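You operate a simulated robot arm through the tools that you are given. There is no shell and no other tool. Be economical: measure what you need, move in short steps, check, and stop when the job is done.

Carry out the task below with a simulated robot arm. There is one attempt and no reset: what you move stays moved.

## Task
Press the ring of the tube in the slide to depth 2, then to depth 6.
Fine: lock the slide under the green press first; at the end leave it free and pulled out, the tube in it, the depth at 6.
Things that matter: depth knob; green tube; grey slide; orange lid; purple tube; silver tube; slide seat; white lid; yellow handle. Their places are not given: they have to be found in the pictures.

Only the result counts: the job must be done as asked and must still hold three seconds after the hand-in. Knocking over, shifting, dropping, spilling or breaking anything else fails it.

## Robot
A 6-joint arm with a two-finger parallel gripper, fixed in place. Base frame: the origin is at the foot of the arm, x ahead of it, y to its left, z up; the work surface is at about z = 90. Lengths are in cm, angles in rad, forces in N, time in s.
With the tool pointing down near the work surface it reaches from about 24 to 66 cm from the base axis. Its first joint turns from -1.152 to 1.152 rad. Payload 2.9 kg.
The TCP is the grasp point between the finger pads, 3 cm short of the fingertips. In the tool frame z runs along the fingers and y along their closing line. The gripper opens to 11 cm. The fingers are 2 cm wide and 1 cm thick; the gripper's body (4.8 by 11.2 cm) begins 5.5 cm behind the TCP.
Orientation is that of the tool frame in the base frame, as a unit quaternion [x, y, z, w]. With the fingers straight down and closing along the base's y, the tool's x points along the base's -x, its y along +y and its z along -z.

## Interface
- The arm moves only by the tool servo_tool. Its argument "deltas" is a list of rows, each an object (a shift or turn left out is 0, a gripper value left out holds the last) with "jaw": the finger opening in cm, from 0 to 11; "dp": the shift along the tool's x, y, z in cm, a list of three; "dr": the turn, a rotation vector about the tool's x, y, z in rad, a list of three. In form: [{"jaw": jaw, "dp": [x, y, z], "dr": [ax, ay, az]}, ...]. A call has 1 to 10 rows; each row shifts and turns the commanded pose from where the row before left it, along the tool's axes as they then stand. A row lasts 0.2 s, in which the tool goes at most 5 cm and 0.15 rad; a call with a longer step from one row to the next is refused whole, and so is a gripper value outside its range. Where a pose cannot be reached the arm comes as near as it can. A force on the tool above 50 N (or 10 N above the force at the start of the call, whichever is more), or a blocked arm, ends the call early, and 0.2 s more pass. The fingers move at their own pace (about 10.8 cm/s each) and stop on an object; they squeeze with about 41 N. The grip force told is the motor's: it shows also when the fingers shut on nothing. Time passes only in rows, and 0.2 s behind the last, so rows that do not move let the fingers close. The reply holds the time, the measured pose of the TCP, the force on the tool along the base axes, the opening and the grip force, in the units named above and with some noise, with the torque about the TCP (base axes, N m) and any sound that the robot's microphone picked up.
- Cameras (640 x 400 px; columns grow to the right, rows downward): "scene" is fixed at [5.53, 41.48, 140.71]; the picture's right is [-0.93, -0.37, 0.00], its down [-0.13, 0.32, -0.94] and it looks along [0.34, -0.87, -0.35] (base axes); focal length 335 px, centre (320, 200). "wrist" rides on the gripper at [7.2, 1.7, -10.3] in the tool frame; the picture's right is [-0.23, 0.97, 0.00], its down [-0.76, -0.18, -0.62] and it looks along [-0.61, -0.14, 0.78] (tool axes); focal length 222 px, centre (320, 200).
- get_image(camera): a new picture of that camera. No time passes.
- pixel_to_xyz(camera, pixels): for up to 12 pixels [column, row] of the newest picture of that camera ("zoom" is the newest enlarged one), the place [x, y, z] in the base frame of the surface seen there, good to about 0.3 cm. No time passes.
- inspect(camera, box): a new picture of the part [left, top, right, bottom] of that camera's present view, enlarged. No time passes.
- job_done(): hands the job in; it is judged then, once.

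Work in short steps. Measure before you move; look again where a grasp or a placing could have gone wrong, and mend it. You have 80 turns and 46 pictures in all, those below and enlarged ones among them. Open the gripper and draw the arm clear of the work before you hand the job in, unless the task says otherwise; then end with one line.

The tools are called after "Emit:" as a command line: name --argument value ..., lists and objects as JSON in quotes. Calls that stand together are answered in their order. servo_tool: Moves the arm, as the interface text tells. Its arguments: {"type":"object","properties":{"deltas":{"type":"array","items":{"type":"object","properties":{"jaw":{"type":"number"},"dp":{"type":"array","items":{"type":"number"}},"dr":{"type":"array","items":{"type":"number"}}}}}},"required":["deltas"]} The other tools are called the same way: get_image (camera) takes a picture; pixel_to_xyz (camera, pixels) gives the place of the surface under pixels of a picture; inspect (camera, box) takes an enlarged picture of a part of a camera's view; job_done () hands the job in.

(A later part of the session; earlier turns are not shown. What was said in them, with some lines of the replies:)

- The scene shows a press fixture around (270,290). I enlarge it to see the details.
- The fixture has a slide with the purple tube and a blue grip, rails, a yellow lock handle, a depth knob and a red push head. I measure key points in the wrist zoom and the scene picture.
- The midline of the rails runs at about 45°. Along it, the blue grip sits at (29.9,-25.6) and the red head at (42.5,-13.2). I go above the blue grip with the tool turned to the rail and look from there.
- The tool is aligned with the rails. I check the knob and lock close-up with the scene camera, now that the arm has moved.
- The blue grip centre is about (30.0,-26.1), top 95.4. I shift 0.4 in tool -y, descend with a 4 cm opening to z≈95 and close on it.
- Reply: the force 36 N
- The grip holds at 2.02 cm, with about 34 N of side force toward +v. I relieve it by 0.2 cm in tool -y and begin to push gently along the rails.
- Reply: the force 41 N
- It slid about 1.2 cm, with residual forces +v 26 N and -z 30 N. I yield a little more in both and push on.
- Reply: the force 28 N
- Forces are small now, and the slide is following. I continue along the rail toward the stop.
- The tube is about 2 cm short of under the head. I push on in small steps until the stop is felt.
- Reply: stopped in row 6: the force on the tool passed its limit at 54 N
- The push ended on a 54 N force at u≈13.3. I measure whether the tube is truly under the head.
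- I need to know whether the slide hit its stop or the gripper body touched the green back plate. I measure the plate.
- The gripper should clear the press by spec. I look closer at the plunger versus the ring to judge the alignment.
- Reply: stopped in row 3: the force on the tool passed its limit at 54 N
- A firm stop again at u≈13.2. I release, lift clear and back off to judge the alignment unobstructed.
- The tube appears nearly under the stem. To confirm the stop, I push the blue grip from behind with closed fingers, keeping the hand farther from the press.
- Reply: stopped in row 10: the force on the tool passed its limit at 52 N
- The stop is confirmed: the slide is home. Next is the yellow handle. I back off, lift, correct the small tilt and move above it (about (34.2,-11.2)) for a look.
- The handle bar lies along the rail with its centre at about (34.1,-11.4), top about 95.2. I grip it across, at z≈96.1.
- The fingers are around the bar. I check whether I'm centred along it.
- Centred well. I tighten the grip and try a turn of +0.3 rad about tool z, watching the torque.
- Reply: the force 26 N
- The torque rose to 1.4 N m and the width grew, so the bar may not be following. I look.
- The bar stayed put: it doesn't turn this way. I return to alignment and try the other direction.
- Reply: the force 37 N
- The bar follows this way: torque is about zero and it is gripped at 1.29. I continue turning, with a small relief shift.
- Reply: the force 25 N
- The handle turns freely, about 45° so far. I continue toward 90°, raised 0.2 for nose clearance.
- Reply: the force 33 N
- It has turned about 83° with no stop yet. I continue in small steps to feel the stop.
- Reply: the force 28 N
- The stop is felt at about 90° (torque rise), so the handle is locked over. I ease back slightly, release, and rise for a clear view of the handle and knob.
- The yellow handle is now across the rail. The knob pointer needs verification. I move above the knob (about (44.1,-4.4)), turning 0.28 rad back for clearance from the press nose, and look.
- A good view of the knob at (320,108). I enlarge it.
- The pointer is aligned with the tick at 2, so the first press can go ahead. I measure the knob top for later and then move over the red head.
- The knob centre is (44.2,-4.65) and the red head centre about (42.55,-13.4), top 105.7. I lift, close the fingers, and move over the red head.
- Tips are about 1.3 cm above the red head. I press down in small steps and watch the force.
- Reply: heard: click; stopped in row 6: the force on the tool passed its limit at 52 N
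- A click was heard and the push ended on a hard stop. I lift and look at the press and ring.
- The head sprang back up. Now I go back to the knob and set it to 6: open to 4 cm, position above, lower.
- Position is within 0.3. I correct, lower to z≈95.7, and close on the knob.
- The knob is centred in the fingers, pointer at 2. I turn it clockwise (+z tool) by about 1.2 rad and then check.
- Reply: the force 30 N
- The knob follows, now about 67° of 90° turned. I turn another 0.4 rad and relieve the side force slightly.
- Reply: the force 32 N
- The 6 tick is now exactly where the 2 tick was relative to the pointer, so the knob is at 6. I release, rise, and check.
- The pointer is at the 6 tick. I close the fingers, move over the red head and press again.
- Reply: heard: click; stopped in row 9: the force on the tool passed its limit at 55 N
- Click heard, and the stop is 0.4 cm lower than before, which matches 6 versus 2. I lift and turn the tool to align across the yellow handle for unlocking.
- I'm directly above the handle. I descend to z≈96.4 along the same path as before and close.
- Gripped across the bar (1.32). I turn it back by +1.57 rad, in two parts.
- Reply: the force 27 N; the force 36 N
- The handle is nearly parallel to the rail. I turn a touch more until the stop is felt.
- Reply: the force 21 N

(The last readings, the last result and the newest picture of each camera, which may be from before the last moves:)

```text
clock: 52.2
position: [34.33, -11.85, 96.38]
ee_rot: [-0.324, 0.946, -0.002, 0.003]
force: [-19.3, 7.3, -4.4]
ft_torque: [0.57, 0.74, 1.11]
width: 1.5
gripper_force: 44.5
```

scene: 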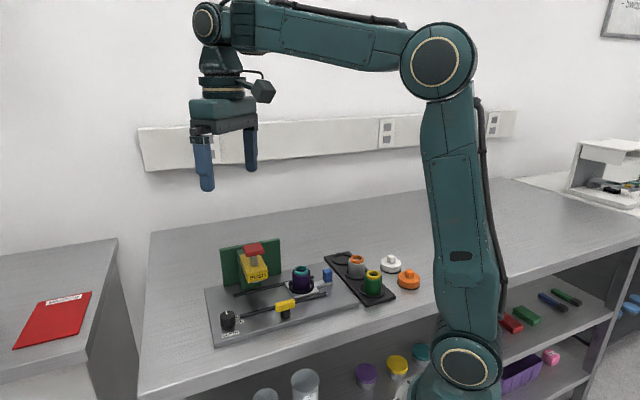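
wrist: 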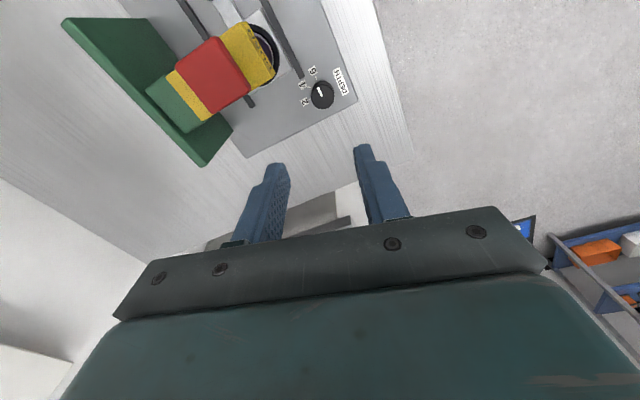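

The stop is felt (torque 1.1, width growing). I ease back, release, rise and check the handle.

Emit:
servo_tool --deltas '[{"dr": [0, 0, -0.1]}, {"jaw": 4}, {}, {"dp": [0, 0, -4]}, {"dp": [0, 0, -4]}, {"dp": [0, 0, -4]}, {}]'

Emit:
inspect --camera "wrist" --box '[210, 70, 370, 220]'

Emit:
pixel_to_xyz --camera "zoom" --pixels '[[130, 100], [200, 90], [165, 70], [170, 125], [375, 70], [390, 165]]'

```text
clock: 53.8
position: [34.35, -11.65, 108.51]
ee_rot: [-0.372, 0.928, -0.006, 0.006]
force: [0.5, 0.6, -1.2]
ft_torque: [0.01, 0.0, 0.0]
width: 4.02
gripper_force: 0.0
```

```text
2.67 times, centred on (290, 145) of wrist
```

zoom: 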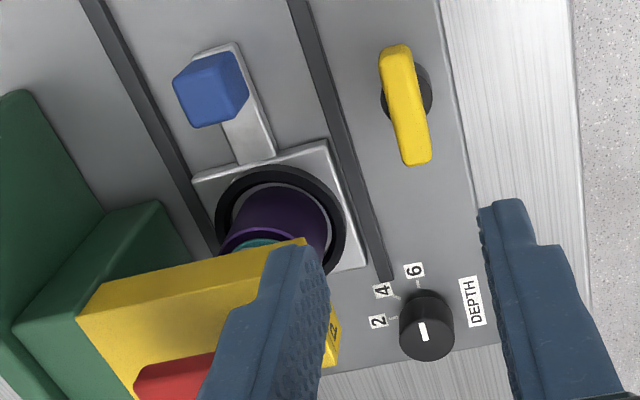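

```text
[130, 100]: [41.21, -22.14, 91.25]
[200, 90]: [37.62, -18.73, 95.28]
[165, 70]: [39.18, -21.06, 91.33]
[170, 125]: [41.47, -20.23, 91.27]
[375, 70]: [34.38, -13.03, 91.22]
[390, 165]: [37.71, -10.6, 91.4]
```

The handle is back parallel to the rail and the knob still shows 6. Now I move over the blue grip at about (37.9,-18.6), correcting the tilt.

Emit:
servo_tool --deltas '[{"dp": [1.1, -3.7, 0]}, {"dp": [1.1, -3.7, 0]}, {"dr": [-0.016, 0.006, -0.032]}, {}]'

```text
clock: 54.8
position: [37.81, -18.8, 108.62]
ee_rot: [-0.385, 0.923, 0.001, 0.001]
force: [0.0, 0.4, 0.3]
ft_torque: [0.04, -0.04, -0.03]
width: 4.0
gripper_force: 0.1
```

Aligned with the blue grip (u 13.0, v 40.1). I descend to z≈95.1, close, and pull back gently.

Emit:
servo_tool --deltas '[{"dp": [0, 0, 4.5]}, {"dp": [0, 0, 4.5]}, {"dp": [0, 0, 2.5]}, {"dp": [0, 0, 2]}, {"jaw": 0.5}, {}, {}, {"dp": [0.4, 0, 0]}, {"dp": [0.5, 0, 0]}, {}]'

```text
clock: 57.0
position: [37.3, -19.35, 95.08]
ee_rot: [-0.386, 0.922, 0.0, 0.001]
force: [-8.3, 9.5, 12.9]
ft_torque: [0.08, 0.04, -0.85]
width: 2.01
gripper_force: 44.9
```

The slide moves freely, so it is unlocked. I pull it out along the rail.

Emit:
servo_tool --deltas '[{"dp": [0.8, 0, 0]}, {"dp": [0.8, 0, 0]}, {"dp": [0.8, 0, 0]}, {"dp": [0.8, 0, 0]}, {"dp": [0.8, 0, 0]}, {"dp": [0.8, 0, 0]}, {"dp": [0.8, 0, 0]}, {}]'

Emit:
servo_tool --deltas '[{"dp": [0.8, 0, 0]}, {"dp": [0.8, 0, 0]}, {"dp": [0.8, 0, 0]}, {"dp": [0.6, 0, 0]}, {"dp": [0.6, 0, 0]}, {"dp": [0.3, 0, 0]}, {"dp": [0.2, 0, 0]}, {}]'

Emit:
inspect --camera "scene" --box '[190, 220, 430, 370]'

```text
clock: 58.8
position: [33.28, -23.45, 94.91]
ee_rot: [-0.386, 0.922, 0.001, 0.002]
force: [-10.3, 10.5, 24.3]
ft_torque: [0.28, 0.31, -0.87]
width: 1.99
gripper_force: 45.1
```

```text
clock: 60.6
position: [30.37, -26.14, 94.89]
ee_rot: [-0.386, 0.923, 0.001, 0.001]
force: [-16.5, 15.1, 25.5]
ft_torque: [0.13, -0.51, -0.77]
width: 2.0
gripper_force: 44.8
```

```text
2.67 times, centred on (310, 295) of scene
```

zoom: 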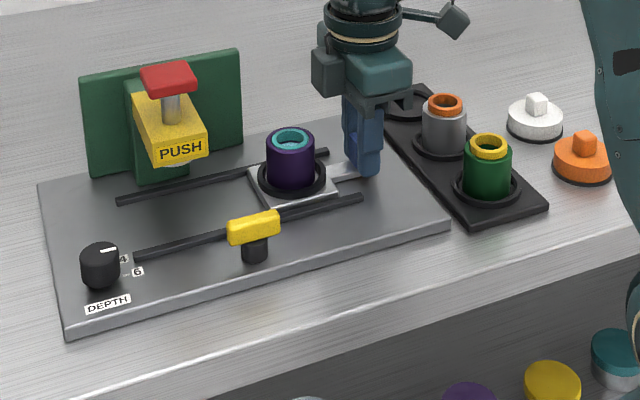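

The ring is now sunk in the tube. The slide is about 0.5 cm short of its first place (290 vs 297 px), so I pull that bit more, feeling for the stop.

Emit:
servo_tool --deltas '[{"dp": [0.2, 0, 0]}, {"dp": [0.2, 0, 0]}, {"dp": [0.15, 0, 0]}, {"dp": [0.15, 0, 0]}, {}]'

```text
clock: 61.8
position: [30.08, -26.5, 95.02]
ee_rot: [-0.387, 0.922, 0.002, 0.002]
force: [-1.1, 25.8, 14.3]
ft_torque: [-0.46, 0.23, -0.89]
width: 2.01
gripper_force: 44.6
```

Force toward +u is building, so the slide is at its outer end. I release, lift clear and check.

Emit:
servo_tool --deltas '[{"dp": [-0.1, 0, 0]}, {"jaw": 4}, {}, {"dp": [0, 0, -3]}, {"dp": [0, 0, -4]}, {"dp": [0, 0, -4]}, {"dp": [0, 0, -4]}, {"dp": [0, 0, -4]}, {}]'

Emit:
inspect --camera "scene" --box '[190, 220, 430, 370]'

Emit:
inspect --camera "wrist" --box '[240, 70, 400, 230]'

```text
clock: 63.8
position: [30.01, -26.77, 113.9]
ee_rot: [-0.386, 0.923, 0.001, 0.001]
force: [0.2, 0.6, -0.1]
ft_torque: [0.01, 0.0, -0.03]
width: 3.98
gripper_force: 0.0
```

```text
2.67 times, centred on (310, 295) of scene
```

zoom: 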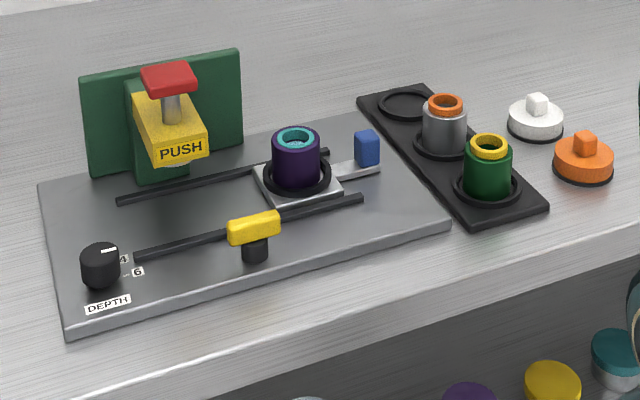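

```text
2.50 times, centred on (320, 150) of wrist
```

zoom: 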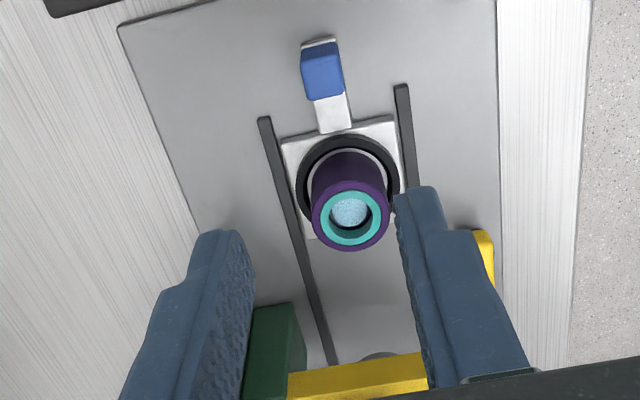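

Everything is as asked: the slide is fully out at its first place with the tube in it, the handle is unlocked, the knob is at 6, and the ring is pressed in flush. The gripper is open and clear, so I hand in.

Emit:
job_done

```text
The job is handed in.
```

I pressed the ring of the purple tube to depth 2 and then to depth 6, with the slide locked for both presses. The slide is now unlocked and pulled out with the tube in it, and the depth knob is at 6.
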